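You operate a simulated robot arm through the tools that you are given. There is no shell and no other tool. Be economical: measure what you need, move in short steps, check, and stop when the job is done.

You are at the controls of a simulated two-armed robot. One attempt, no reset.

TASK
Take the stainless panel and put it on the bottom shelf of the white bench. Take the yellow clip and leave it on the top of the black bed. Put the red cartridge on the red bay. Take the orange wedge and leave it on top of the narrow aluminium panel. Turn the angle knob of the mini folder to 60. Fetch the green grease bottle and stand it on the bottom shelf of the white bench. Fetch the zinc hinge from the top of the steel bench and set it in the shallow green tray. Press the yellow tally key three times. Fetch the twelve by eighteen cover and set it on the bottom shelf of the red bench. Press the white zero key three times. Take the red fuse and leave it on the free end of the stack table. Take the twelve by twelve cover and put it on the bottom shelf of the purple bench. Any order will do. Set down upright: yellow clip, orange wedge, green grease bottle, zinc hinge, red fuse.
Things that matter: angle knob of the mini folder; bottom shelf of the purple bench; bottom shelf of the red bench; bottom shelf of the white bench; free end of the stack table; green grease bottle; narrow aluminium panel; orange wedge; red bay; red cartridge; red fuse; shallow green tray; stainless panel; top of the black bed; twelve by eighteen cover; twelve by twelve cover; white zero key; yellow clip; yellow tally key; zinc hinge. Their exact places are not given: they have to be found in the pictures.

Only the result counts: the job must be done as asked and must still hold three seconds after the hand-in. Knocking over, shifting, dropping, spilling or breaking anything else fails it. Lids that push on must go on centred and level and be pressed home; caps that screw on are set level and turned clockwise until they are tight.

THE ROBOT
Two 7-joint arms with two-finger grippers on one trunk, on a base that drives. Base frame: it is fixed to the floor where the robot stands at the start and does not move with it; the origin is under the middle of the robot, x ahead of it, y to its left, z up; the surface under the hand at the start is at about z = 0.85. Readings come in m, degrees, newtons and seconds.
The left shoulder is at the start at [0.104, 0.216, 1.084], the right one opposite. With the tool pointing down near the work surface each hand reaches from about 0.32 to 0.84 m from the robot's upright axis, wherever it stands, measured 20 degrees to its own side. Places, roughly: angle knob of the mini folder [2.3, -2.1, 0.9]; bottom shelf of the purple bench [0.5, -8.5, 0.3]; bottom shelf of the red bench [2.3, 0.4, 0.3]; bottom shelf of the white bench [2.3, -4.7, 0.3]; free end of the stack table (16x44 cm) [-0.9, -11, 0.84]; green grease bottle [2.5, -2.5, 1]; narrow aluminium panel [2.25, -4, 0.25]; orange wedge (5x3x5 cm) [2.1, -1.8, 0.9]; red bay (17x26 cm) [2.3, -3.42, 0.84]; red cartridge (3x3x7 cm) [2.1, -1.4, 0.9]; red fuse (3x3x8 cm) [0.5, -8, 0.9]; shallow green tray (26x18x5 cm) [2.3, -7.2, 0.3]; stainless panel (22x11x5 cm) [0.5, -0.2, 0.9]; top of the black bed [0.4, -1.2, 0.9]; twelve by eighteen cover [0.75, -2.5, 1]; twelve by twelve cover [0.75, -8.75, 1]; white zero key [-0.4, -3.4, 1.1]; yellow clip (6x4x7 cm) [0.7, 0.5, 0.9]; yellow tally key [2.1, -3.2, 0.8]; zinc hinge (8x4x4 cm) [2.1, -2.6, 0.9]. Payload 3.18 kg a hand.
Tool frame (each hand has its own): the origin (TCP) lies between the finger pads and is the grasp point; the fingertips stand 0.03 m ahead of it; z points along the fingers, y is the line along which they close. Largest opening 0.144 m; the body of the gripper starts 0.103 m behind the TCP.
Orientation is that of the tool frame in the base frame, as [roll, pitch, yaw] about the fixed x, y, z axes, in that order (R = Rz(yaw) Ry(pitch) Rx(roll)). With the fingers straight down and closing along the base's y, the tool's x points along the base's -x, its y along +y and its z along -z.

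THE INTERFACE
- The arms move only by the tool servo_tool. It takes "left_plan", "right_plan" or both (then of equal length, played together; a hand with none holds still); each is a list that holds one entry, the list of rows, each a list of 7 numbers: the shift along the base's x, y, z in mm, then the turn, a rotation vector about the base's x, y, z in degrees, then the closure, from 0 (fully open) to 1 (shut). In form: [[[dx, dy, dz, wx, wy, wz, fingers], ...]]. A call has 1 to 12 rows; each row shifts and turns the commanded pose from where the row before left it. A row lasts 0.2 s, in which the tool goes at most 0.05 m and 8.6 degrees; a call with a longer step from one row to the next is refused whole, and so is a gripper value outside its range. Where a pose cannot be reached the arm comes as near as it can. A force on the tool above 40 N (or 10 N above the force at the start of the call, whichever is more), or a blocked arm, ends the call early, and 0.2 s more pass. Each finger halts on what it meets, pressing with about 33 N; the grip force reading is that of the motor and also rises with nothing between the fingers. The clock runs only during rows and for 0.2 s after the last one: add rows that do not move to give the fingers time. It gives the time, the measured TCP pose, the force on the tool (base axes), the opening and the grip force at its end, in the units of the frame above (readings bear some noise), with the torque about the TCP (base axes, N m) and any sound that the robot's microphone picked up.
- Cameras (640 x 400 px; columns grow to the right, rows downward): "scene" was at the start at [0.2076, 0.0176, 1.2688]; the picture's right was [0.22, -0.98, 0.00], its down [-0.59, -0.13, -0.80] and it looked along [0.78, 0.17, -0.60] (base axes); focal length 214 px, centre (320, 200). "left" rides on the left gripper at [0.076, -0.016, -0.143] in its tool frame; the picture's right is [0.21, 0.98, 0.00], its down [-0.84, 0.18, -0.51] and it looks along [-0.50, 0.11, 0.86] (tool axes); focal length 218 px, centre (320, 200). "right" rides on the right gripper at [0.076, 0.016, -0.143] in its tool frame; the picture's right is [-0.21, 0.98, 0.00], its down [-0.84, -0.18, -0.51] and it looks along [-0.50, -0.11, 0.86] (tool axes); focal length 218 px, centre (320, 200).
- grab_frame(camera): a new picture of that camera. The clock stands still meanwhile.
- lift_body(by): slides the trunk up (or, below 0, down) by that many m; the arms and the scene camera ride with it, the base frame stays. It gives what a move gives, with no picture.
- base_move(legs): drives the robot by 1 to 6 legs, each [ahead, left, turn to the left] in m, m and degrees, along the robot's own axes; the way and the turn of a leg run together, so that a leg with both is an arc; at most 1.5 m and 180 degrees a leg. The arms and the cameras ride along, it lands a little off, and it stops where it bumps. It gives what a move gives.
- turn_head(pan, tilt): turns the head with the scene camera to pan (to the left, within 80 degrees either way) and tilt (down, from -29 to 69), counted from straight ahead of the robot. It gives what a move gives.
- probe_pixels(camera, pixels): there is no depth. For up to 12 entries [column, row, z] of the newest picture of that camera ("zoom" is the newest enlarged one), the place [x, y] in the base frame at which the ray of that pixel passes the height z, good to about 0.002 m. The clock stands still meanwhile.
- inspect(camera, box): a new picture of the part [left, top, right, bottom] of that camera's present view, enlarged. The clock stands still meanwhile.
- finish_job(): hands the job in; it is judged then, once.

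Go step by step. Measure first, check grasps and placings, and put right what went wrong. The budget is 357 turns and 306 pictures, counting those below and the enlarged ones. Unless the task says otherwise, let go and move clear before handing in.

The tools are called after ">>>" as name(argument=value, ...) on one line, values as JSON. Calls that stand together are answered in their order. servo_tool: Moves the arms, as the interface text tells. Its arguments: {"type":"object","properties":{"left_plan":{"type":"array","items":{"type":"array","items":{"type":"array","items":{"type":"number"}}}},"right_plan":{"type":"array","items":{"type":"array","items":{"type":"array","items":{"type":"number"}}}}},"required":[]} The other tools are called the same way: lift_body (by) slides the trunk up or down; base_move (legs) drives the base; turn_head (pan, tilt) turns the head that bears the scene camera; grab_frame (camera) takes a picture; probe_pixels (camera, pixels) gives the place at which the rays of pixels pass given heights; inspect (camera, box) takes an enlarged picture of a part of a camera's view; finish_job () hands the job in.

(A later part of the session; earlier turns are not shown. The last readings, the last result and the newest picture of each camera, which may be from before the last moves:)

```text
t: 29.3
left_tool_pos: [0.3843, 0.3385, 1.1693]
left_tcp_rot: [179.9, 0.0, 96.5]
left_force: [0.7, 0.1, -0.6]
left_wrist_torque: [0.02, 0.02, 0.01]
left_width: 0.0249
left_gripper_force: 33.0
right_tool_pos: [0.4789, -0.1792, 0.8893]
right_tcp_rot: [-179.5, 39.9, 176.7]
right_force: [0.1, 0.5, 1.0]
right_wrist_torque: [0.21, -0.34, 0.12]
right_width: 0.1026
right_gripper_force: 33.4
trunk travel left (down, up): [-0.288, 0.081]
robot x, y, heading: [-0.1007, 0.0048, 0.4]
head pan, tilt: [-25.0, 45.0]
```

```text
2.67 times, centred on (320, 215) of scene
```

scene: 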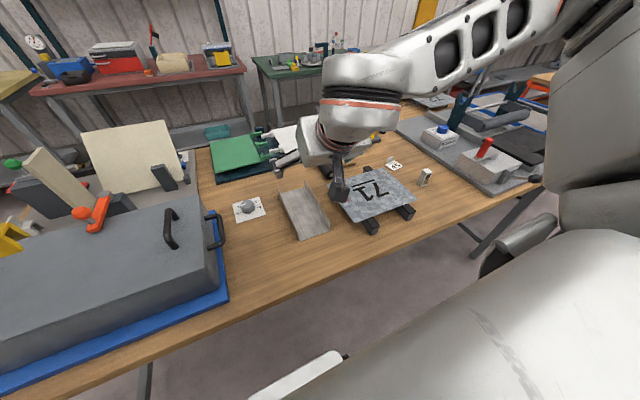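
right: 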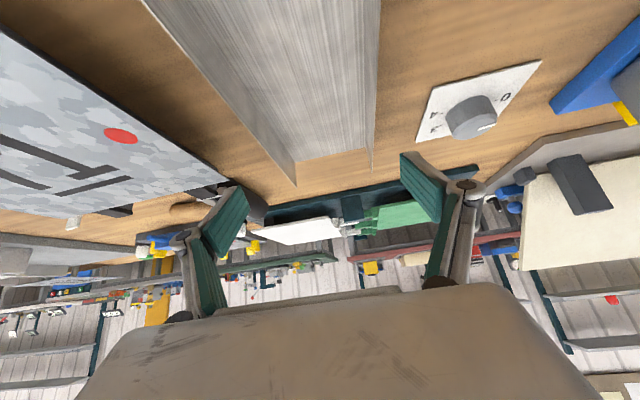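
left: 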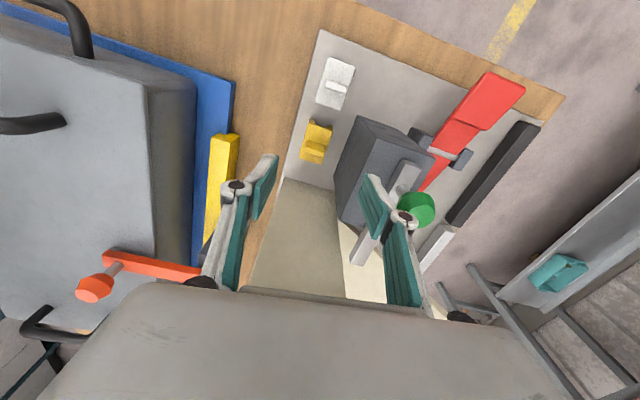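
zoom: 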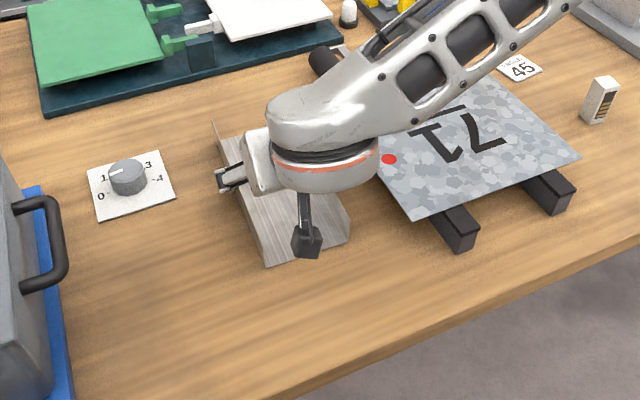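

Gripped at 0.103 m. Lifting.

>>> servo_tool(right_plan=[[[0, 0, 15, 0, 0, 0, 1], [0, 0, 35, 0, 0, 0, 1], [0, 0, 40, 0, 0, 0, 1], [0, 0, 40, 0, 0, 0, 1], [0, 0, 40, 0, 0, 0, 1], [-20, 0, 35, 0, 0, 0, 1], [-30, 0, 30, 0, 0, 0, 1], [-20, 0, 0, 0, 0, 0, 1]]])

>>> grab_frame(camera="scene")

>>> grab_frame(camera="right")

```text
t: 31.1
left_tool_pos: [0.3848, 0.3398, 1.1688]
left_tcp_rot: [-179.9, 0.0, 96.4]
left_force: [-0.3, -0.4, -1.3]
left_wrist_torque: [0.01, -0.01, -0.02]
left_width: 0.0247
left_gripper_force: 33.2
right_tool_pos: [0.4111, -0.1802, 1.1227]
right_tcp_rot: [-179.6, 39.9, 176.7]
right_force: [0.2, -0.2, -2.0]
right_wrist_torque: [0.01, -0.03, -0.03]
right_width: 0.1023
right_gripper_force: 33.4
trunk travel left (down, up): [-0.288, 0.081]
robot x, y, heading: [-0.0992, 0.0042, 0.6]
head pan, tilt: [-25.0, 45.0]
```

```text
271 pictures are left
```

scene: 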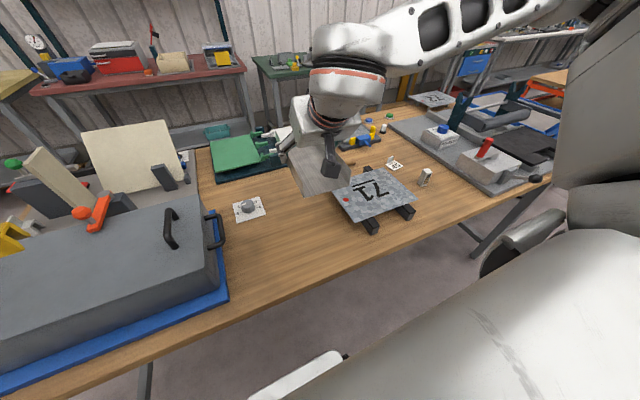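

```text
270 pictures are left
```

right: 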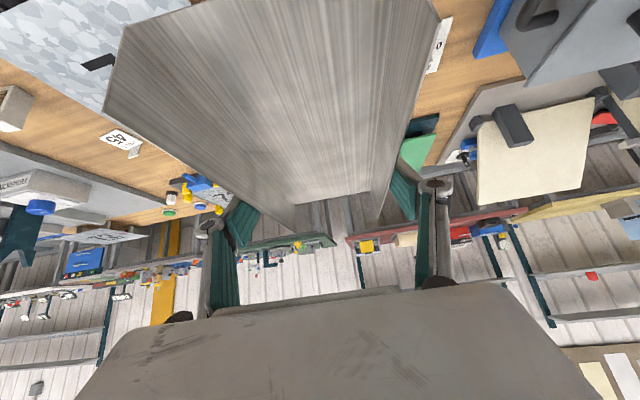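

Panel held securely. I'll pull both hands in and drive right towards the black bed at y≈−1.2.

>>> servo_tool(right_plan=[[[-30, 0, 20, 0, 0, 0, 1], [-30, 0, 20, 0, 0, 0, 1], [-20, 0, 10, 0, 0, 0, 1]]], left_plan=[[[-20, 0, 10, 0, 0, 0, 1], [-10, 0, 10, 0, 0, 0, 1], [0, 0, 0, 0, 0, 0, 1]]])

>>> base_move(legs=[[-0.05, -0.9, 0]])

>>> grab_frame(camera="scene")

>>> turn_head(pan=-70, tilt=20)

>>> grab_frame(camera="scene")

```text
t: 31.9
left_tool_pos: [0.3537, 0.3389, 1.1896]
left_tcp_rot: [180.0, 0.0, 96.5]
left_force: [-0.5, 0.1, -0.2]
left_wrist_torque: [-0.01, 0.02, 0.0]
left_width: 0.0248
left_gripper_force: 32.9
right_tool_pos: [0.3313, -0.1799, 1.1746]
right_tcp_rot: [-179.7, 39.9, 176.5]
right_force: [0.0, -0.9, -2.3]
right_wrist_torque: [-0.04, -0.01, -0.02]
right_width: 0.1021
right_gripper_force: 32.7
trunk travel left (down, up): [-0.288, 0.081]
robot x, y, heading: [-0.1013, 0.0035, 0.2]
head pan, tilt: [-25.0, 45.0]
```

```text
t: 40.2
left_tool_pos: [0.3118, -0.5796, 1.1889]
left_tcp_rot: [180.0, 0.0, 95.9]
left_force: [0.0, 0.4, -0.9]
left_wrist_torque: [-0.01, 0.03, -0.01]
left_width: 0.0246
left_gripper_force: 32.5
right_tool_pos: [0.2816, -1.0971, 1.1733]
right_tcp_rot: [-179.6, 40.0, 175.9]
right_force: [-0.1, -0.4, -1.8]
right_wrist_torque: [0.01, 0.01, 0.0]
right_width: 0.1025
right_gripper_force: 33.3
trunk travel left (down, up): [-0.288, 0.081]
robot x, y, heading: [-0.1449, -0.9112, -0.1]
head pan, tilt: [-25.0, 45.0]
```

```text
269 pictures are left
```

scene: 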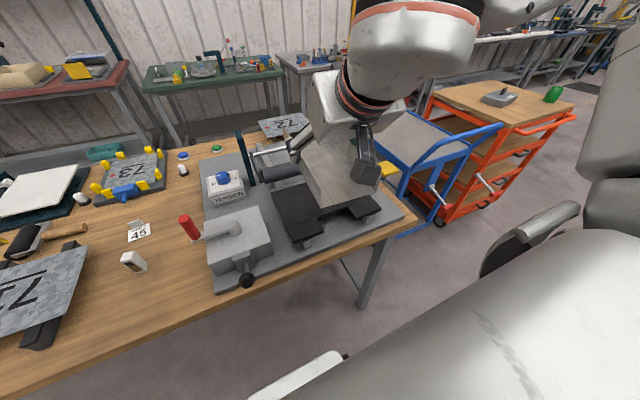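

```text
t: 41.4
left_tool_pos: [0.3119, -0.5817, 1.1897]
left_tcp_rot: [-180.0, 0.0, 95.9]
left_force: [0.4, -0.1, -0.9]
left_wrist_torque: [0.03, 0.01, -0.01]
left_width: 0.0249
left_gripper_force: 33.1
right_tool_pos: [0.2811, -1.097, 1.1732]
right_tcp_rot: [-179.7, 39.9, 175.9]
right_force: [-1.0, -1.2, -1.9]
right_wrist_torque: [0.03, 0.0, 0.01]
right_width: 0.1025
right_gripper_force: 32.7
trunk travel left (down, up): [-0.288, 0.081]
robot x, y, heading: [-0.1487, -0.9093, -0.2]
head pan, tilt: [-70.0, 20.0]
```

```text
268 pictures are left
```

scene: 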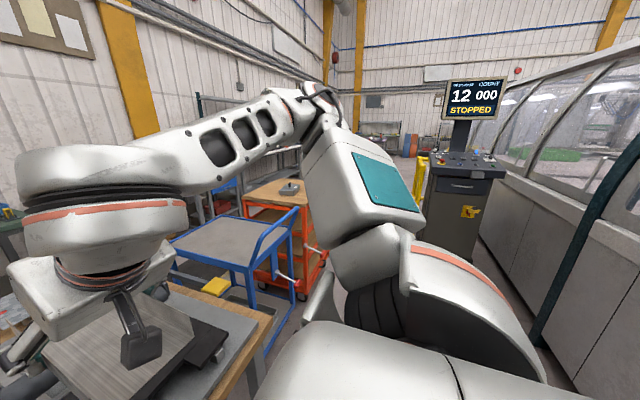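

The black bed (a flat black plate on rails, around scene (330,205)) is ahead. I'll drive 0.45 m further right to use the left hand.

>>> base_move(legs=[[0, -0.45, 0]])

>>> turn_head(pan=5, tilt=50)

>>> grab_frame(camera="scene")

>>> grab_frame(camera="left")

```text
t: 45.8
left_tool_pos: [0.31, -1.0243, 1.1882]
left_tcp_rot: [180.0, 0.0, 95.9]
left_force: [0.5, -0.4, -0.1]
left_wrist_torque: [0.03, -0.01, -0.02]
left_width: 0.0249
left_gripper_force: 32.5
right_tool_pos: [0.2797, -1.5426, 1.173]
right_tcp_rot: [-179.6, 39.9, 176.1]
right_force: [0.0, 0.0, -1.8]
right_wrist_torque: [0.02, 0.0, 0.01]
right_width: 0.1025
right_gripper_force: 33.0
trunk travel left (down, up): [-0.288, 0.081]
robot x, y, heading: [-0.1456, -1.3517, -0.0]
head pan, tilt: [-70.0, 20.0]
```

```text
t: 47.3
left_tool_pos: [0.3083, -1.0232, 1.1886]
left_tcp_rot: [-180.0, -0.1, 96.0]
left_force: [-0.1, 0.0, -0.9]
left_wrist_torque: [0.02, 0.01, -0.02]
left_width: 0.0248
left_gripper_force: 32.7
right_tool_pos: [0.2812, -1.5421, 1.1738]
right_tcp_rot: [-179.5, 39.9, 176.0]
right_force: [0.1, -0.3, -2.1]
right_wrist_torque: [-0.03, 0.0, 0.0]
right_width: 0.1024
right_gripper_force: 33.0
trunk travel left (down, up): [-0.288, 0.081]
robot x, y, heading: [-0.1498, -1.3499, -0.5]
head pan, tilt: [5.0, 50.0]
```

```text
267 pictures are left
```

scene: 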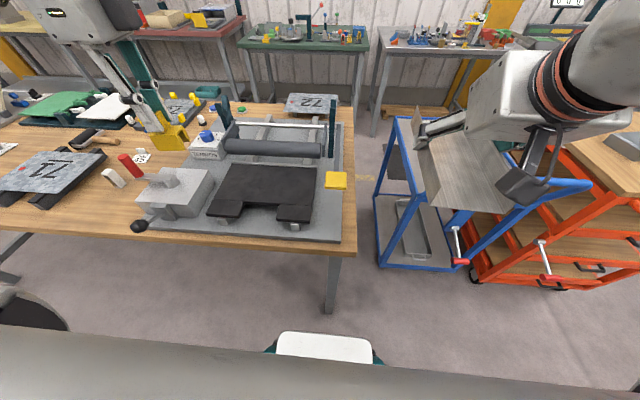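

```text
266 pictures are left
```

left: 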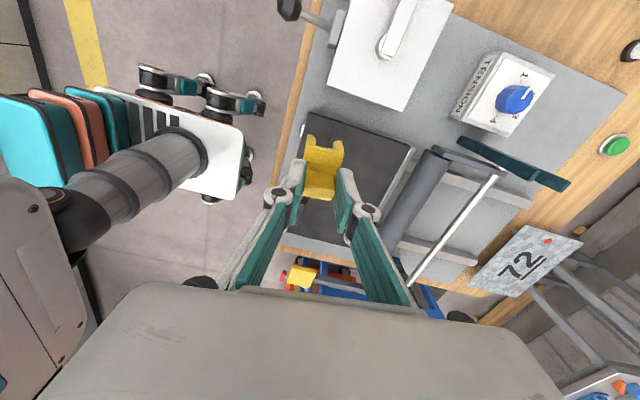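

>>> inspect(camera="scene", box=[180, 120, 370, 240])

>>> probe_pixels(camera="scene", pixels=[[228, 167, 0.885], [317, 167, 0.885], [316, 205, 0.885], [212, 203, 0.885], [265, 188, 0.885], [265, 188, 0.9], [317, 167, 0.9]])

>>> probe_pixels(camera="left", pixels=[[310, 113, 0.885], [410, 147, 0.885], [310, 113, 0.9], [410, 147, 0.9]])

```text
3.33 times, centred on (275, 180) of scene
```

zoom: 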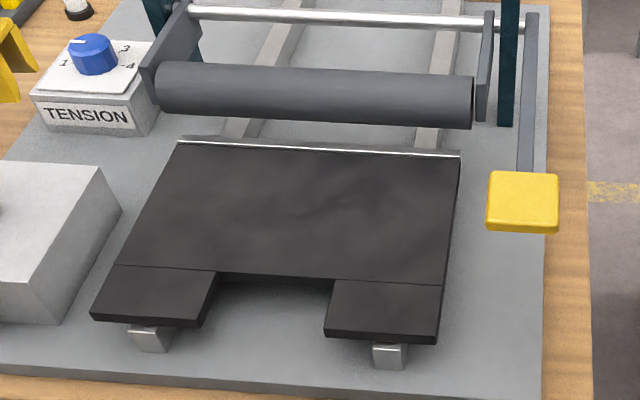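

```text
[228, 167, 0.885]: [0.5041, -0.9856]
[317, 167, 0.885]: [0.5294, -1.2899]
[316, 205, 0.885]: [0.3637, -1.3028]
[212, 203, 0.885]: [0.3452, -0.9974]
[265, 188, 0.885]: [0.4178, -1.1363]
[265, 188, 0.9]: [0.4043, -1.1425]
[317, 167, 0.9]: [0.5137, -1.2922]
```

```text
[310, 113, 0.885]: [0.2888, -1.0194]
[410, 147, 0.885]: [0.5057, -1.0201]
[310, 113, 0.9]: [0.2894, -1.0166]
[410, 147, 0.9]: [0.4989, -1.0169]
```

>>> probe_pixels(camera="scene", pixels=[[233, 163, 0.885], [233, 163, 0.9], [233, 163, 0.91], [212.5, 199.5, 0.9], [316, 205, 0.9], [311, 223, 0.9], [202, 217, 0.9]])

>>> probe_pixels(camera="left", pixels=[[410, 147, 0.89], [410, 147, 0.91], [410, 147, 0.87]])

```text
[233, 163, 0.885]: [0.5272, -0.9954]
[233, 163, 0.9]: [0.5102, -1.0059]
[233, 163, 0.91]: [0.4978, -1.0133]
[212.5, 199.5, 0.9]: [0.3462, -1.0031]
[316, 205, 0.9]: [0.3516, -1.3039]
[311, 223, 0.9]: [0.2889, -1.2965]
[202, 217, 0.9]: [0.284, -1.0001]
```

```text
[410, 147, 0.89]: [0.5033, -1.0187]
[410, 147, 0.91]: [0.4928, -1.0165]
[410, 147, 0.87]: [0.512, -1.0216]
```

The bed's top is at z≈0.905, flat over x 0.35–0.50, y −1.0 to −1.29. I'll bring the clip over (0.41, −1.12) and lower it.

>>> servo_tool(left_plan=[[[25, -25, -25, 0, 0, 0, 1], [25, -25, -25, 0, 0, 0, 1], [25, -25, -30, 0, 0, 0, 1], [25, -22, -35, 0, 0, -3, 1], [0, 0, -40, 0, 0, -3, 1], [0, 0, -30, 0, 0, 0, 1], [0, 0, 0, 0, 0, 0, 1]]])

>>> inspect(camera="scene", box=[180, 100, 370, 240])

```text
t: 48.9
left_tool_pos: [0.4088, -1.1215, 1.0039]
left_tcp_rot: [180.0, 0.1, 89.9]
left_force: [-0.2, -0.1, 0.7]
left_wrist_torque: [-0.02, -0.03, 0.01]
left_width: 0.0248
left_gripper_force: 32.9
right_tool_pos: [0.28, -1.541, 1.1731]
right_tcp_rot: [-179.7, 39.9, 176.0]
right_force: [-0.6, -0.6, -2.6]
right_wrist_torque: [0.01, -0.01, -0.02]
right_width: 0.1024
right_gripper_force: 32.9
trunk travel left (down, up): [-0.288, 0.081]
robot x, y, heading: [-0.147, -1.35, -0.2]
head pan, tilt: [5.0, 50.0]
```

```text
2.86 times, centred on (275, 170) of scene
```

zoom: 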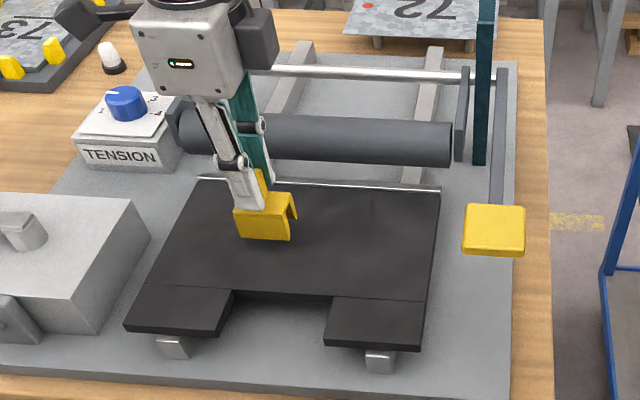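

Still above the bed. I'll lower in small steps.

>>> servo_tool(left_plan=[[[0, 0, -10, 0, 0, 0, 1], [0, 0, -6, 0, 0, 0, 1], [0, 0, -4, 0, 0, 0, 1], [0, 0, 0, 0, 0, 0, 1]]])

>>> servo_tool(left_plan=[[[0, 0, -3, 0, 0, 0, 1], [0, 0, 0, 0, 0, 0, 1]]])

>>> inspect(camera="scene", box=[220, 130, 320, 210])

```text
t: 49.9
left_tool_pos: [0.4112, -1.1219, 0.9868]
left_tcp_rot: [179.7, 0.1, 89.9]
left_force: [1.9, 1.9, 24.3]
left_wrist_torque: [-0.11, -0.01, -0.02]
left_width: 0.0252
left_gripper_force: 32.8
right_tool_pos: [0.279, -1.5419, 1.1732]
right_tcp_rot: [-179.6, 40.0, 175.8]
right_force: [-0.9, -1.2, -3.2]
right_wrist_torque: [-0.06, 0.01, -0.03]
right_width: 0.1027
right_gripper_force: 33.1
trunk travel left (down, up): [-0.288, 0.081]
robot x, y, heading: [-0.1546, -1.3529, -0.1]
head pan, tilt: [5.0, 50.0]
```

```text
t: 50.5
left_tool_pos: [0.4106, -1.1215, 0.9827]
left_tcp_rot: [179.8, 0.1, 89.9]
left_force: [5.7, -1.6, 24.9]
left_wrist_torque: [-0.16, -0.18, -0.01]
left_width: 0.0247
left_gripper_force: 32.8
right_tool_pos: [0.2795, -1.5427, 1.1729]
right_tcp_rot: [-179.6, 40.0, 175.8]
right_force: [0.2, -1.0, -2.2]
right_wrist_torque: [-0.01, 0.01, 0.03]
right_width: 0.1023
right_gripper_force: 33.6
trunk travel left (down, up): [-0.288, 0.081]
robot x, y, heading: [-0.1484, -1.3538, 0.1]
head pan, tilt: [5.0, 50.0]
```

```text
5.00 times, centred on (270, 170) of scene
```

zoom: 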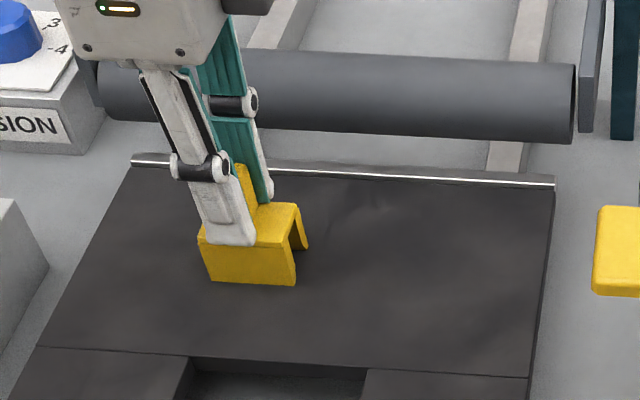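

Contact force 25 N: it is down. I'll ease up 2 mm and open the fingers gently, then rise.

>>> servo_tool(left_plan=[[[0, 0, 3, 0, 0, 0, 1], [0, 0, 0, 0, 0, 0, 0.78], [0, 0, 0, 0, 0, 0, 0.7], [0, 0, 0, 0, 0, 0, 0.7], [0, 0, 30, 0, 0, 0, 0.7], [0, 0, 40, 0, 0, 0, 0.7], [0, 0, 40, 0, 0, 0, 0.7], [-20, 0, 40, 0, 0, 0, 0.7]]])

>>> inspect(camera="scene", box=[200, 120, 340, 220])

```text
t: 52.3
left_tool_pos: [0.389, -1.1193, 1.1362]
left_tcp_rot: [-180.0, 0.0, 89.8]
left_force: [0.5, 0.8, -0.1]
left_wrist_torque: [0.03, 0.0, 0.0]
left_width: 0.0433
left_gripper_force: 0.1
right_tool_pos: [0.2774, -1.5414, 1.1748]
right_tcp_rot: [-179.6, 39.9, 176.0]
right_force: [-0.4, 0.0, -3.3]
right_wrist_torque: [0.0, 0.0, -0.01]
right_width: 0.1023
right_gripper_force: 33.0
trunk travel left (down, up): [-0.288, 0.081]
robot x, y, heading: [-0.1494, -1.3547, -0.0]
head pan, tilt: [5.0, 50.0]
```

```text
4.00 times, centred on (270, 170) of scene
```

zoom: 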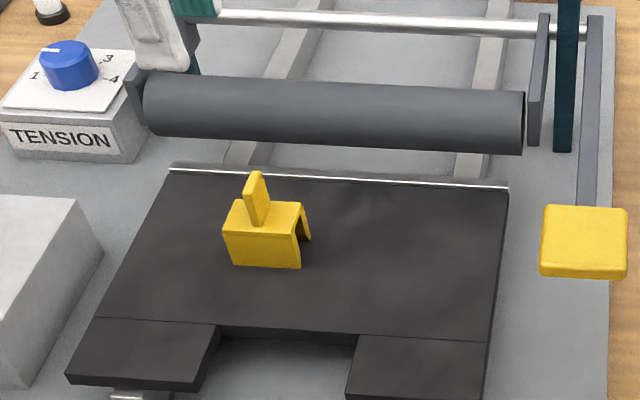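

The clip stands on the bed. I'll tuck the left hand in and look along the right side and toward the kiosk.

>>> servo_tool(left_plan=[[[-30, 20, 20, 0, 0, 8, 0.7], [-40, 20, 10, 0, 0, 8, 0.7], [-40, 20, 0, 0, 0, 8, 0.7], [0, 0, 0, 0, 0, 8, 0.7], [0, 0, 0, 0, 0, 8, 0.7], [0, 0, 0, 0, 0, 8, 1], [0, 0, 0, 0, 0, 8, 1], [0, 0, 0, 0, 0, 8, 1], [0, 0, 0, 0, 0, 8, 1], [0, 0, 0, 0, 0, 8, 1], [0, 0, 0, 0, 0, 8, 1]]])

>>> base_move(legs=[[-0.15, -0.5, 0]])

>>> turn_head(pan=-80, tilt=25)

>>> grab_frame(camera="scene")

>>> turn_head(pan=-35, tilt=35)

>>> grab_frame(camera="scene")

```text
t: 54.7
left_tool_pos: [0.2802, -1.0603, 1.1625]
left_tcp_rot: [-179.9, 0.0, 178.1]
left_force: [-1.1, 0.2, 0.1]
left_wrist_torque: [0.0, -0.01, -0.01]
left_width: 0.0
left_gripper_force: 30.7
right_tool_pos: [0.2808, -1.5412, 1.1729]
right_tcp_rot: [-179.6, 39.8, 176.1]
right_force: [-0.5, 0.4, -2.4]
right_wrist_torque: [-0.02, -0.01, 0.0]
right_width: 0.1024
right_gripper_force: 32.5
trunk travel left (down, up): [-0.288, 0.081]
robot x, y, heading: [-0.1492, -1.3508, -0.2]
head pan, tilt: [5.0, 50.0]
```

```text
t: 59.6
left_tool_pos: [0.1278, -1.5679, 1.164]
left_tcp_rot: [-179.9, -0.1, 178.3]
left_force: [-0.5, -0.4, 0.2]
left_wrist_torque: [-0.01, -0.01, 0.01]
left_width: 0.0
left_gripper_force: 31.2
right_tool_pos: [0.1324, -2.0488, 1.1742]
right_tcp_rot: [-179.6, 39.8, 176.4]
right_force: [0.2, -0.4, -2.5]
right_wrist_torque: [-0.01, 0.02, -0.01]
right_width: 0.1025
right_gripper_force: 32.9
trunk travel left (down, up): [-0.288, 0.081]
robot x, y, heading: [-0.3019, -1.8636, 0.3]
head pan, tilt: [5.0, 50.0]
```

```text
t: 61.2
left_tool_pos: [0.1274, -1.5681, 1.1627]
left_tcp_rot: [179.9, 0.1, 178.3]
left_force: [0.2, -0.1, 0.4]
left_wrist_torque: [0.0, -0.02, -0.01]
left_width: 0.0
left_gripper_force: 30.7
right_tool_pos: [0.1321, -2.0498, 1.1736]
right_tcp_rot: [-179.5, 40.0, 176.4]
right_force: [-0.3, -1.5, -2.5]
right_wrist_torque: [0.01, 0.02, 0.01]
right_width: 0.1024
right_gripper_force: 33.4
trunk travel left (down, up): [-0.288, 0.081]
robot x, y, heading: [-0.3044, -1.8614, 0.6]
head pan, tilt: [-80.0, 25.0]
```

```text
261 pictures are left
```

scene: 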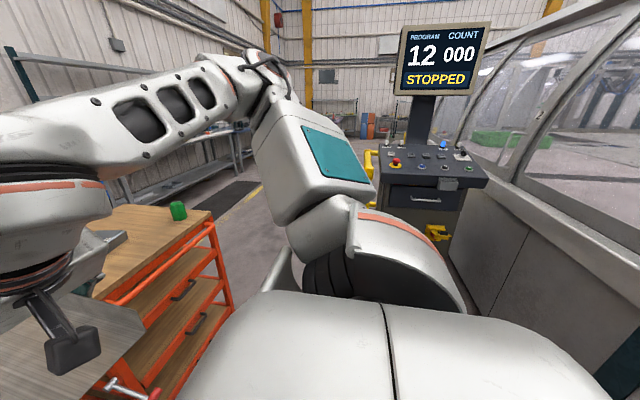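

```text
t: 62.4
left_tool_pos: [0.1284, -1.5671, 1.1633]
left_tcp_rot: [180.0, -0.1, 178.3]
left_force: [0.4, 0.2, 0.2]
left_wrist_torque: [0.01, -0.01, 0.02]
left_width: 0.0001
left_gripper_force: 31.2
right_tool_pos: [0.1317, -2.0489, 1.1722]
right_tcp_rot: [-179.6, 40.0, 176.4]
right_force: [0.2, 0.4, -3.1]
right_wrist_torque: [0.01, 0.04, 0.01]
right_width: 0.1026
right_gripper_force: 32.8
trunk travel left (down, up): [-0.288, 0.081]
robot x, y, heading: [-0.2998, -1.862, 0.1]
head pan, tilt: [-35.0, 35.0]
```

```text
260 pictures are left
```

scene: 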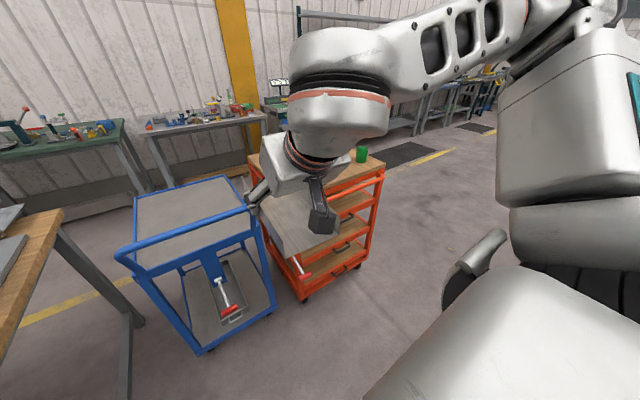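

I see the kiosk ahead with its keypad at about pixel (430,165). I'll turn right 90° to face it.

>>> base_move(legs=[[0, 0, -90]])

>>> turn_head(pan=0, tilt=20)

>>> grab_frame(camera="scene")

```text
t: 66.5
left_tool_pos: [0.0061, -2.2821, 1.1625]
left_tcp_rot: [-180.0, 0.0, 89.8]
left_force: [-1.1, -0.1, 0.5]
left_wrist_torque: [-0.05, 0.01, -0.01]
left_width: 0.0001
left_gripper_force: 31.1
right_tool_pos: [-0.4742, -2.2992, 1.1734]
right_tcp_rot: [-179.6, 39.9, 87.9]
right_force: [0.0, -1.2, -3.6]
right_wrist_torque: [0.03, 0.01, 0.03]
right_width: 0.1026
right_gripper_force: 33.1
trunk travel left (down, up): [-0.288, 0.081]
robot x, y, heading: [-0.2975, -1.8644, -88.5]
head pan, tilt: [-35.0, 35.0]
```

```text
t: 67.5
left_tool_pos: [0.0058, -2.2823, 1.1637]
left_tcp_rot: [180.0, 0.0, 89.8]
left_force: [0.2, -0.1, 1.0]
left_wrist_torque: [0.04, 0.0, 0.0]
left_width: 0.0001
left_gripper_force: 30.9
right_tool_pos: [-0.4743, -2.2978, 1.1728]
right_tcp_rot: [-179.6, 40.0, 87.9]
right_force: [-0.4, 0.2, -2.4]
right_wrist_torque: [0.01, 0.03, 0.01]
right_width: 0.1027
right_gripper_force: 33.2
trunk travel left (down, up): [-0.288, 0.081]
robot x, y, heading: [-0.3, -1.8628, -88.1]
head pan, tilt: [0.0, 20.0]
```

```text
259 pictures are left
```

scene: 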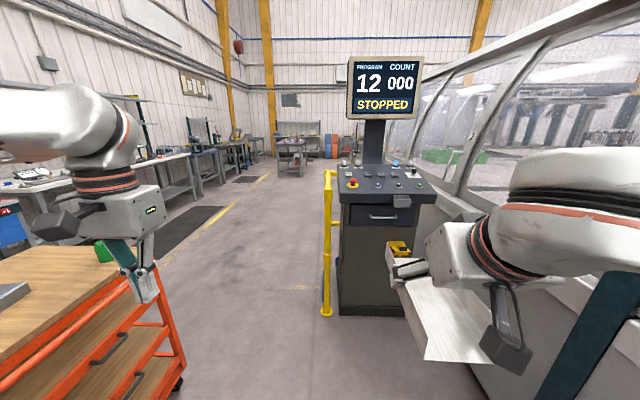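

>>> inspect(camera="scene", box=[310, 140, 450, 240])

>>> probe_pixels(camera="scene", pixels=[[340, 192, 1.0], [430, 193, 1.0], [340, 192, 0.95], [430, 193, 0.95], [345, 313, 0.0], [407, 315, 0.0]])

```text
4.00 times, centred on (380, 190) of scene
```

zoom: 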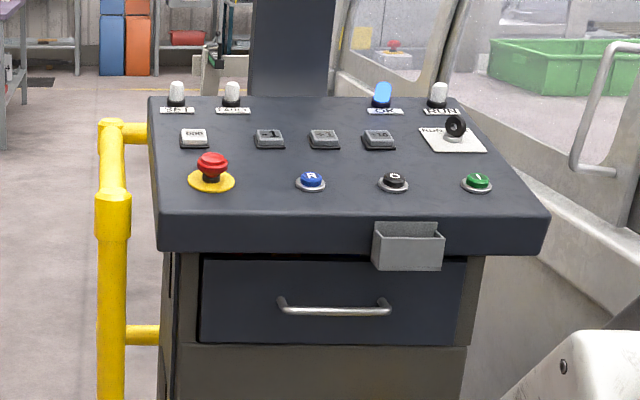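

```text
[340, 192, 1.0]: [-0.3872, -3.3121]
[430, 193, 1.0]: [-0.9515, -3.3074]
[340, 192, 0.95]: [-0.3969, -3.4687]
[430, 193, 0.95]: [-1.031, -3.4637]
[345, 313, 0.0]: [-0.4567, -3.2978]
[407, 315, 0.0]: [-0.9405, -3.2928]
```

The white key is at zoom (193,137), just behind the red E-stop. I'll drive up and turn a further 40° right, so the left hand meets the key and the panel stays clear of the kiosk.

>>> base_move(legs=[[0.95, 0.08, 0], [0, 0, -42]])

>>> turn_head(pan=25, tilt=40)

>>> grab_frame(camera="scene")

>>> grab_frame(camera="left")

```text
t: 74.4
left_tool_pos: [-0.25, -3.3264, 1.1626]
left_tcp_rot: [180.0, 0.0, 47.7]
left_force: [0.8, -0.9, -0.5]
left_wrist_torque: [0.0, -0.03, 0.01]
left_width: 0.0
left_gripper_force: 30.9
right_tool_pos: [-0.6182, -3.0154, 1.1739]
right_tcp_rot: [-179.5, 39.9, 45.8]
right_force: [0.1, -0.4, -2.5]
right_wrist_torque: [-0.02, -0.02, 0.0]
right_width: 0.1027
right_gripper_force: 32.6
trunk travel left (down, up): [-0.288, 0.081]
robot x, y, heading: [-0.201, -2.8066, -130.5]
head pan, tilt: [0.0, 20.0]
```

```text
t: 75.3
left_tool_pos: [-0.2508, -3.3264, 1.1638]
left_tcp_rot: [-179.9, 0.0, 47.7]
left_force: [-0.2, -0.6, -0.3]
left_wrist_torque: [0.02, 0.0, -0.02]
left_width: 0.0
left_gripper_force: 30.3
right_tool_pos: [-0.6179, -3.0157, 1.1741]
right_tcp_rot: [-179.6, 39.9, 45.8]
right_force: [0.2, 0.8, -2.0]
right_wrist_torque: [-0.01, 0.0, -0.02]
right_width: 0.1023
right_gripper_force: 33.2
trunk travel left (down, up): [-0.288, 0.081]
robot x, y, heading: [-0.1962, -2.8098, -130.4]
head pan, tilt: [25.0, 40.0]
```

```text
257 pictures are left
```

scene: 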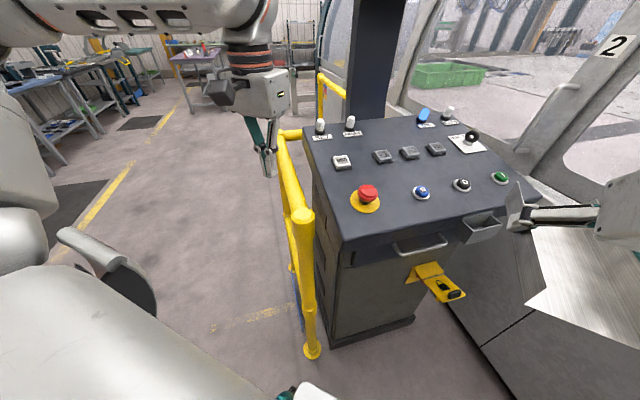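

```text
256 pictures are left
```

left: 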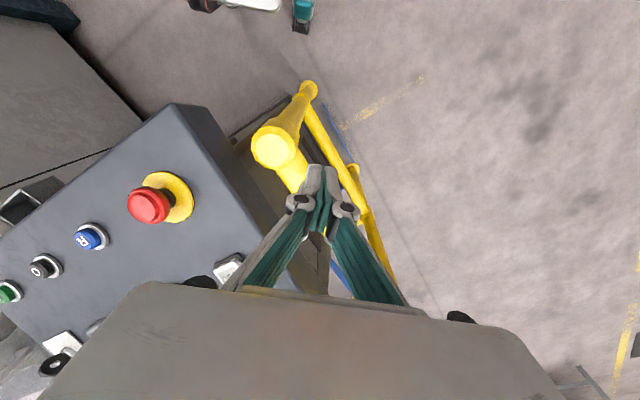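

>>> inspect(camera="scene", box=[290, 110, 450, 210])

>>> probe_pixels(camera="scene", pixels=[[342, 160, 0.98], [342, 160, 1.01], [342, 160, 1.04], [342, 160, 1.07], [367, 187, 1.03], [307, 236, 1.1]])

>>> probe_pixels(camera="left", pixels=[[228, 268, 0.98], [228, 268, 1.01], [228, 268, 1.04], [228, 268, 1.07], [148, 204, 1.03], [275, 147, 1.1]])

```text
4.00 times, centred on (370, 160) of scene
```

zoom: 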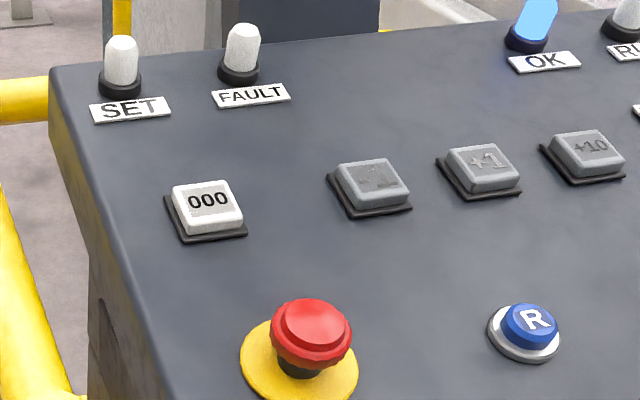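

```text
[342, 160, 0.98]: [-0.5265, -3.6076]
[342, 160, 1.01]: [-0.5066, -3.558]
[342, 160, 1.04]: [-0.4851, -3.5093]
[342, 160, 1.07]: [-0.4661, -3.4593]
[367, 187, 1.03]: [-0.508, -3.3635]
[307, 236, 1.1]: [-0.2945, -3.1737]
```

```text
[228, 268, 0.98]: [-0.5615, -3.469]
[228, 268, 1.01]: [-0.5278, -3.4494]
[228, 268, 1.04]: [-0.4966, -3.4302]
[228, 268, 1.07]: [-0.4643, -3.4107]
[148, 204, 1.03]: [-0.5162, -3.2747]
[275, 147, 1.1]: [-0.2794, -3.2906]
```

The console sits higher than I assumed (≈1.1). I'll raise the trunk 0.08 m to gain clearance and re-measure.

>>> lift_body(by=0.079)

>>> inspect(camera="scene", box=[290, 130, 450, 230])

>>> grab_frame(camera="left")

>>> grab_frame(camera="scene")

```text
t: 76.5
left_tool_pos: [-0.2499, -3.3261, 1.2421]
left_tcp_rot: [-180.0, 0.0, 47.7]
left_force: [-0.3, 0.5, 0.1]
left_wrist_torque: [0.0, 0.0, 0.01]
left_width: 0.0
left_gripper_force: 30.5
right_tool_pos: [-0.6186, -3.0156, 1.2502]
right_tcp_rot: [-179.6, 40.0, 45.8]
right_force: [-0.2, -0.3, -2.0]
right_wrist_torque: [0.02, -0.03, -0.02]
right_width: 0.1024
right_gripper_force: 33.2
trunk travel left (down, up): [-0.367, 0.002]
robot x, y, heading: [-0.192, -2.8077, -130.5]
head pan, tilt: [25.0, 40.0]
```

```text
4.00 times, centred on (370, 180) of scene
```

zoom: 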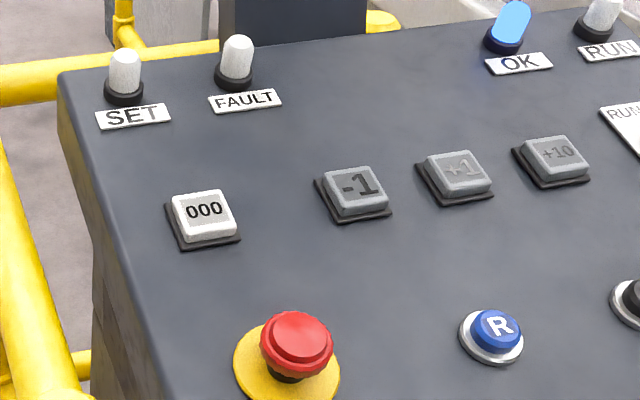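

```text
253 pictures are left
```

left: 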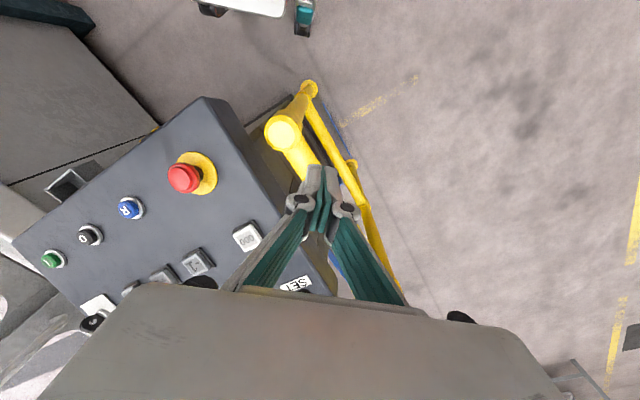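

```text
252 pictures are left
```

scene: 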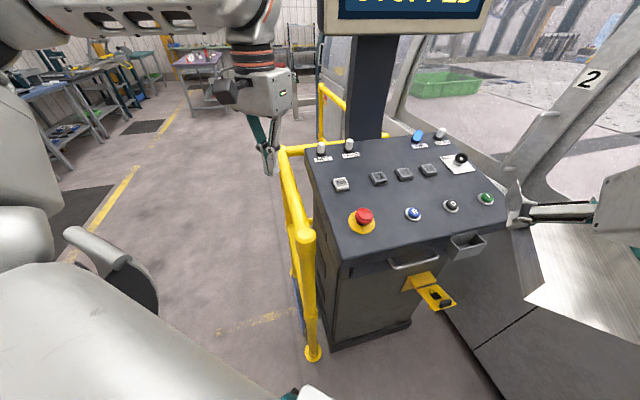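

>>> probe_pixels(camera="scene", pixels=[[340.5, 183, 1.0], [340.5, 183, 1.05], [340.5, 183, 1.1], [363, 215, 1.1], [427, 170, 1.05], [427, 170, 1.1], [307, 163, 1.05], [341, 259, 1.0]])

>>> probe_pixels(camera="left", pixels=[[247, 237, 1.0], [247, 237, 1.05], [247, 237, 1.1], [183, 178, 1.1], [183, 178, 1.05], [245, 99, 1.0], [280, 133, 1.1]])

```text
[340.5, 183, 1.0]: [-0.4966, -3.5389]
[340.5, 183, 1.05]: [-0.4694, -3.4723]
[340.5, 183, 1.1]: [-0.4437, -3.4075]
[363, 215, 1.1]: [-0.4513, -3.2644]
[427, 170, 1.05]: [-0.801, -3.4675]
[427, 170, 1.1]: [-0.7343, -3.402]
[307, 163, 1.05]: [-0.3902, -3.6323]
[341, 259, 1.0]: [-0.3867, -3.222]
```

```text
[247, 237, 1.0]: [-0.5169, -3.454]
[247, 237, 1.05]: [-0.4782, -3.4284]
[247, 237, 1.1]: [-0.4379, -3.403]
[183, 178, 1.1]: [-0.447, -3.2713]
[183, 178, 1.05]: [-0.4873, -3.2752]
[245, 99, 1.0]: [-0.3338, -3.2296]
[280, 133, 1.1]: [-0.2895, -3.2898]
```

Both views agree: key top at (−0.441, −3.405, 1.10). I'll move the closed left fingers above it.

>>> servo_tool(left_plan=[[[-40, -16, 0, 0, 0, 0, 1], [-40, -16, 0, 0, 0, 0, 1], [-40, -16, 0, 0, 0, 0, 1], [-40, -16, 0, 0, 0, 0, 1], [-31, -15, -30, 0, 0, 0, 1], [0, 0, -40, 0, 0, 0, 1], [0, 0, 0, 0, 0, 0, 1]]])

>>> inspect(camera="scene", box=[290, 130, 450, 230])

>>> inspect(camera="left", box=[240, 120, 400, 220])

```text
t: 78.1
left_tool_pos: [-0.4418, -3.4069, 1.1734]
left_tcp_rot: [-180.0, -0.1, 47.6]
left_force: [-0.3, 0.1, 0.5]
left_wrist_torque: [0.0, 0.0, 0.0]
left_width: 0.0
left_gripper_force: 30.9
right_tool_pos: [-0.6184, -3.0153, 1.2528]
right_tcp_rot: [-179.6, 39.9, 45.8]
right_force: [-0.2, -0.5, -2.6]
right_wrist_torque: [0.0, -0.01, 0.0]
right_width: 0.1024
right_gripper_force: 33.4
trunk travel left (down, up): [-0.367, 0.002]
robot x, y, heading: [-0.1969, -2.8103, -130.2]
head pan, tilt: [25.0, 40.0]
```

```text
4.00 times, centred on (370, 180) of scene
```

zoom: 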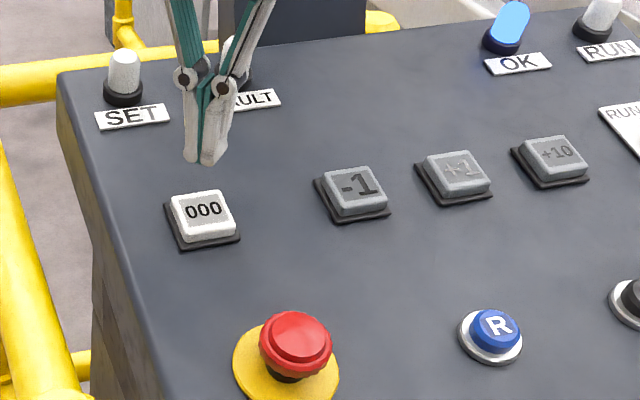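

```text
4.00 times, centred on (320, 170) of left
```

zoom: 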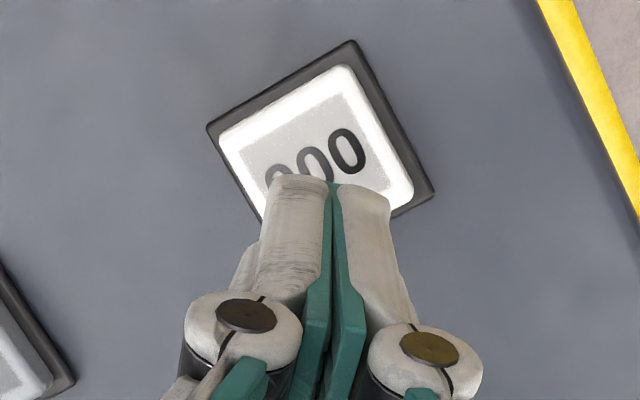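

The fingers are over the "000" key. I'll lower until a few millimetres above.

>>> servo_tool(left_plan=[[[0, 0, -20, 0, 0, 0, 1], [0, 0, -17, 0, 0, 0, 1], [0, 0, 0, 0, 0, 0, 1]]])

>>> inspect(camera="scene", box=[290, 130, 450, 230])

>>> servo_tool(left_plan=[[[0, 0, -5, 0, 0, 0, 1], [0, 0, 0, 0, 0, 0, 1]]])

>>> servo_tool(left_plan=[[[0, 0, -4, 0, 0, 0, 1], [0, 0, 0, 0, 0, 0, 1]]])

```text
t: 78.9
left_tool_pos: [-0.4422, -3.4071, 1.1351]
left_tcp_rot: [179.9, 0.1, 47.7]
left_force: [-0.4, -0.7, -0.6]
left_wrist_torque: [0.0, 0.02, -0.03]
left_width: 0.0
left_gripper_force: 30.8
right_tool_pos: [-0.6177, -3.0155, 1.2518]
right_tcp_rot: [-179.7, 39.9, 45.8]
right_force: [-0.1, -0.4, -2.8]
right_wrist_torque: [0.0, 0.02, 0.05]
right_width: 0.1027
right_gripper_force: 32.7
trunk travel left (down, up): [-0.367, 0.002]
robot x, y, heading: [-0.1955, -2.8097, -130.1]
head pan, tilt: [25.0, 40.0]
```

```text
4.00 times, centred on (370, 180) of scene
```

zoom: 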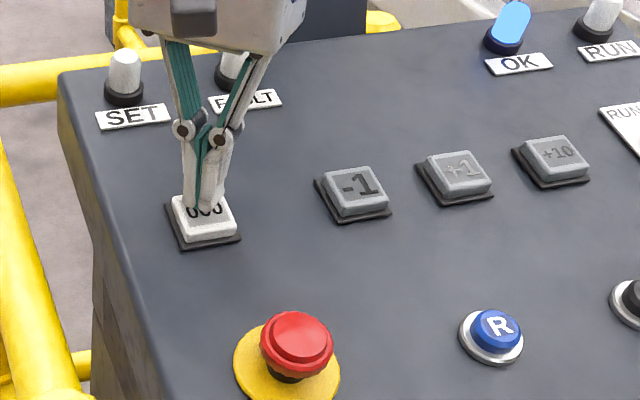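

```text
t: 79.5
left_tool_pos: [-0.4419, -3.4069, 1.1307]
left_tcp_rot: [-180.0, 0.1, 47.7]
left_force: [-0.9, 0.0, -0.5]
left_wrist_torque: [-0.04, -0.01, -0.04]
left_width: 0.0002
left_gripper_force: 30.4
right_tool_pos: [-0.6175, -3.0165, 1.252]
right_tcp_rot: [-179.6, 40.0, 45.8]
right_force: [-0.1, 0.8, -3.1]
right_wrist_torque: [-0.02, 0.02, 0.01]
right_width: 0.1025
right_gripper_force: 33.3
trunk travel left (down, up): [-0.367, 0.002]
robot x, y, heading: [-0.1944, -2.8098, -130.2]
head pan, tilt: [25.0, 40.0]
```

```text
t: 80.1
left_tool_pos: [-0.4405, -3.407, 1.1263]
left_tcp_rot: [-179.9, -0.1, 47.7]
left_force: [0.3, -0.9, -0.7]
left_wrist_torque: [-0.01, 0.01, 0.02]
left_width: 0.0001
left_gripper_force: 30.8
right_tool_pos: [-0.6184, -3.0159, 1.2526]
right_tcp_rot: [-179.6, 39.8, 45.7]
right_force: [0.0, -0.1, -2.7]
right_wrist_torque: [-0.03, -0.02, -0.02]
right_width: 0.1025
right_gripper_force: 33.0
trunk travel left (down, up): [-0.367, 0.002]
robot x, y, heading: [-0.1983, -2.8071, -130.3]
head pan, tilt: [25.0, 40.0]
```

No contact yet at 1.126. Continuing down in 3 mm steps.

>>> servo_tool(left_plan=[[[0, 0, -3, 0, 0, 0, 1], [0, 0, 0, 0, 0, 0, 1]]])

>>> servo_tool(left_plan=[[[0, 0, -3, 0, 0, 0, 1], [0, 0, 0, 0, 0, 0, 1]]])

>>> inspect(camera="scene", box=[290, 130, 450, 230])

```text
t: 80.7
left_tool_pos: [-0.4423, -3.4057, 1.1237]
left_tcp_rot: [-180.0, 0.1, 47.8]
left_force: [0.0, -0.3, 1.9]
left_wrist_torque: [-0.01, -0.01, 0.03]
left_width: 0.0
left_gripper_force: 30.7
right_tool_pos: [-0.6171, -3.0144, 1.2526]
right_tcp_rot: [-179.6, 39.9, 45.8]
right_force: [-0.8, -0.8, -2.9]
right_wrist_torque: [0.0, -0.01, 0.01]
right_width: 0.1021
right_gripper_force: 33.4
trunk travel left (down, up): [-0.367, 0.002]
robot x, y, heading: [-0.1943, -2.8101, -130.2]
head pan, tilt: [25.0, 40.0]
heard: click
```

```text
t: 81.3
left_tool_pos: [-0.4406, -3.4047, 1.1202]
left_tcp_rot: [-179.9, 0.0, 47.7]
left_force: [-0.1, -0.4, 4.1]
left_wrist_torque: [-0.07, 0.03, 0.0]
left_width: 0.0
left_gripper_force: 31.9
right_tool_pos: [-0.6187, -3.0153, 1.2523]
right_tcp_rot: [-179.7, 39.9, 45.8]
right_force: [0.5, -0.2, -2.1]
right_wrist_torque: [0.01, -0.02, 0.01]
right_width: 0.1024
right_gripper_force: 33.2
trunk travel left (down, up): [-0.367, 0.002]
robot x, y, heading: [-0.1954, -2.8136, -130.5]
head pan, tilt: [25.0, 40.0]
```

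```text
4.00 times, centred on (370, 180) of scene
```

zoom: 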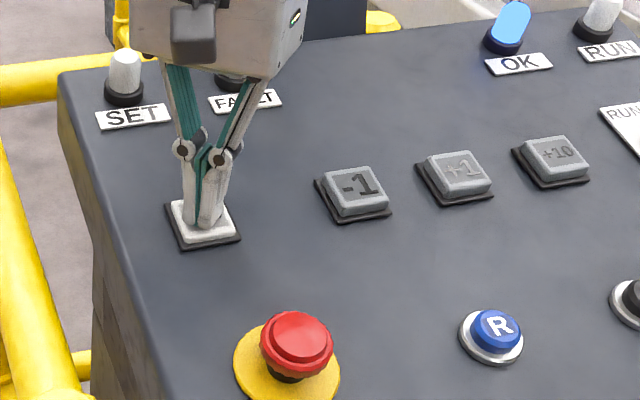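

Click one. I'll release fully, then press a second time.

>>> servo_tool(left_plan=[[[0, 0, 16, 0, 0, 0, 1], [0, 0, 0, 0, 0, 0, 1]]])

>>> servo_tool(left_plan=[[[0, 0, -9, 0, 0, 0, 1], [0, 0, -7, 0, 0, 0, 1], [0, 0, 0, 0, 0, 0, 1]]])

>>> servo_tool(left_plan=[[[0, 0, 16, 0, 0, 0, 1], [0, 0, 0, 0, 0, 0, 1]]])

```text
t: 81.9
left_tool_pos: [-0.4412, -3.4057, 1.1348]
left_tcp_rot: [180.0, 0.1, 47.8]
left_force: [0.8, 0.3, 0.8]
left_wrist_torque: [0.02, 0.0, -0.02]
left_width: 0.0001
left_gripper_force: 30.8
right_tool_pos: [-0.6184, -3.016, 1.2518]
right_tcp_rot: [-179.6, 39.9, 45.8]
right_force: [0.2, -1.1, -2.5]
right_wrist_torque: [0.04, -0.01, 0.01]
right_width: 0.1022
right_gripper_force: 33.0
trunk travel left (down, up): [-0.367, 0.002]
robot x, y, heading: [-0.1947, -2.8112, -130.2]
head pan, tilt: [25.0, 40.0]
```

```text
t: 82.7
left_tool_pos: [-0.4418, -3.4055, 1.1213]
left_tcp_rot: [179.9, 0.2, 47.7]
left_force: [0.1, 0.3, 2.8]
left_wrist_torque: [-0.03, 0.03, 0.0]
left_width: 0.0001
left_gripper_force: 30.4
right_tool_pos: [-0.6175, -3.0154, 1.252]
right_tcp_rot: [-179.6, 39.9, 45.8]
right_force: [-0.1, 0.7, -2.6]
right_wrist_torque: [-0.02, 0.02, -0.01]
right_width: 0.1024
right_gripper_force: 32.8
trunk travel left (down, up): [-0.367, 0.002]
robot x, y, heading: [-0.1976, -2.8077, -130.7]
head pan, tilt: [25.0, 40.0]
heard: click
```

```text
t: 83.3
left_tool_pos: [-0.4418, -3.4055, 1.1348]
left_tcp_rot: [-180.0, 0.0, 47.7]
left_force: [0.0, 0.1, 0.0]
left_wrist_torque: [0.01, -0.02, 0.0]
left_width: 0.0001
left_gripper_force: 30.5
right_tool_pos: [-0.618, -3.0157, 1.2513]
right_tcp_rot: [-179.7, 39.9, 45.9]
right_force: [0.0, -0.2, -2.7]
right_wrist_torque: [-0.01, -0.02, -0.02]
right_width: 0.1026
right_gripper_force: 32.6
trunk travel left (down, up): [-0.367, 0.002]
robot x, y, heading: [-0.1928, -2.813, -130.5]
head pan, tilt: [25.0, 40.0]
```

Second click. Third press, then move the hand up and away.

>>> servo_tool(left_plan=[[[0, 0, -9, 0, 0, 0, 1], [0, 0, -7, 0, 0, 0, 1], [0, 0, 0, 0, 0, 0, 1]]])

>>> servo_tool(left_plan=[[[0, 0, 30, 0, 0, 0, 1], [0, 0, 40, 0, 0, 0, 1], [10, 20, 40, 0, 0, 0, 1], [30, 30, 0, 0, 0, 0, 1], [30, 30, 0, 0, 0, 0, 0.5]]])

>>> turn_head(pan=60, tilt=30)

>>> grab_frame(camera="scene")

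```text
t: 84.1
left_tool_pos: [-0.4415, -3.405, 1.121]
left_tcp_rot: [-180.0, 0.0, 47.8]
left_force: [0.3, 0.5, 3.2]
left_wrist_torque: [-0.04, 0.04, 0.0]
left_width: 0.0
left_gripper_force: 30.8
right_tool_pos: [-0.6173, -3.0159, 1.2513]
right_tcp_rot: [-179.6, 40.0, 45.8]
right_force: [-0.8, -0.8, -1.9]
right_wrist_torque: [0.0, -0.03, -0.01]
right_width: 0.1023
right_gripper_force: 33.3
trunk travel left (down, up): [-0.367, 0.002]
robot x, y, heading: [-0.1954, -2.8077, -130.3]
head pan, tilt: [25.0, 40.0]
heard: click
```

```text
t: 85.3
left_tool_pos: [-0.3692, -3.3224, 1.2301]
left_tcp_rot: [179.9, 0.2, 47.6]
left_force: [0.1, 0.3, 0.4]
left_wrist_torque: [-0.02, 0.02, 0.0]
left_width: 0.0719
left_gripper_force: 0.0
right_tool_pos: [-0.6176, -3.0144, 1.2519]
right_tcp_rot: [-179.7, 40.0, 45.9]
right_force: [0.4, -0.6, -2.1]
right_wrist_torque: [0.04, 0.02, 0.01]
right_width: 0.1025
right_gripper_force: 32.9
trunk travel left (down, up): [-0.367, 0.002]
robot x, y, heading: [-0.1948, -2.8101, -130.1]
head pan, tilt: [25.0, 40.0]
```

```text
t: 86.3
left_tool_pos: [-0.3717, -3.3243, 1.2298]
left_tcp_rot: [180.0, 0.0, 47.6]
left_force: [0.0, 1.0, 1.0]
left_wrist_torque: [0.05, -0.03, 0.02]
left_width: 0.072
left_gripper_force: 0.1
right_tool_pos: [-0.6172, -3.0169, 1.2525]
right_tcp_rot: [-179.6, 39.8, 45.8]
right_force: [0.4, -0.3, -2.3]
right_wrist_torque: [-0.01, -0.04, 0.0]
right_width: 0.1024
right_gripper_force: 33.0
trunk travel left (down, up): [-0.367, 0.002]
robot x, y, heading: [-0.1999, -2.8078, -130.6]
head pan, tilt: [60.0, 30.0]
```

```text
247 pictures are left
```

scene: 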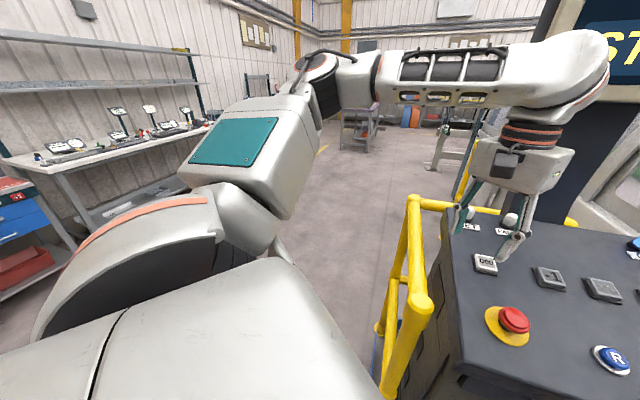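

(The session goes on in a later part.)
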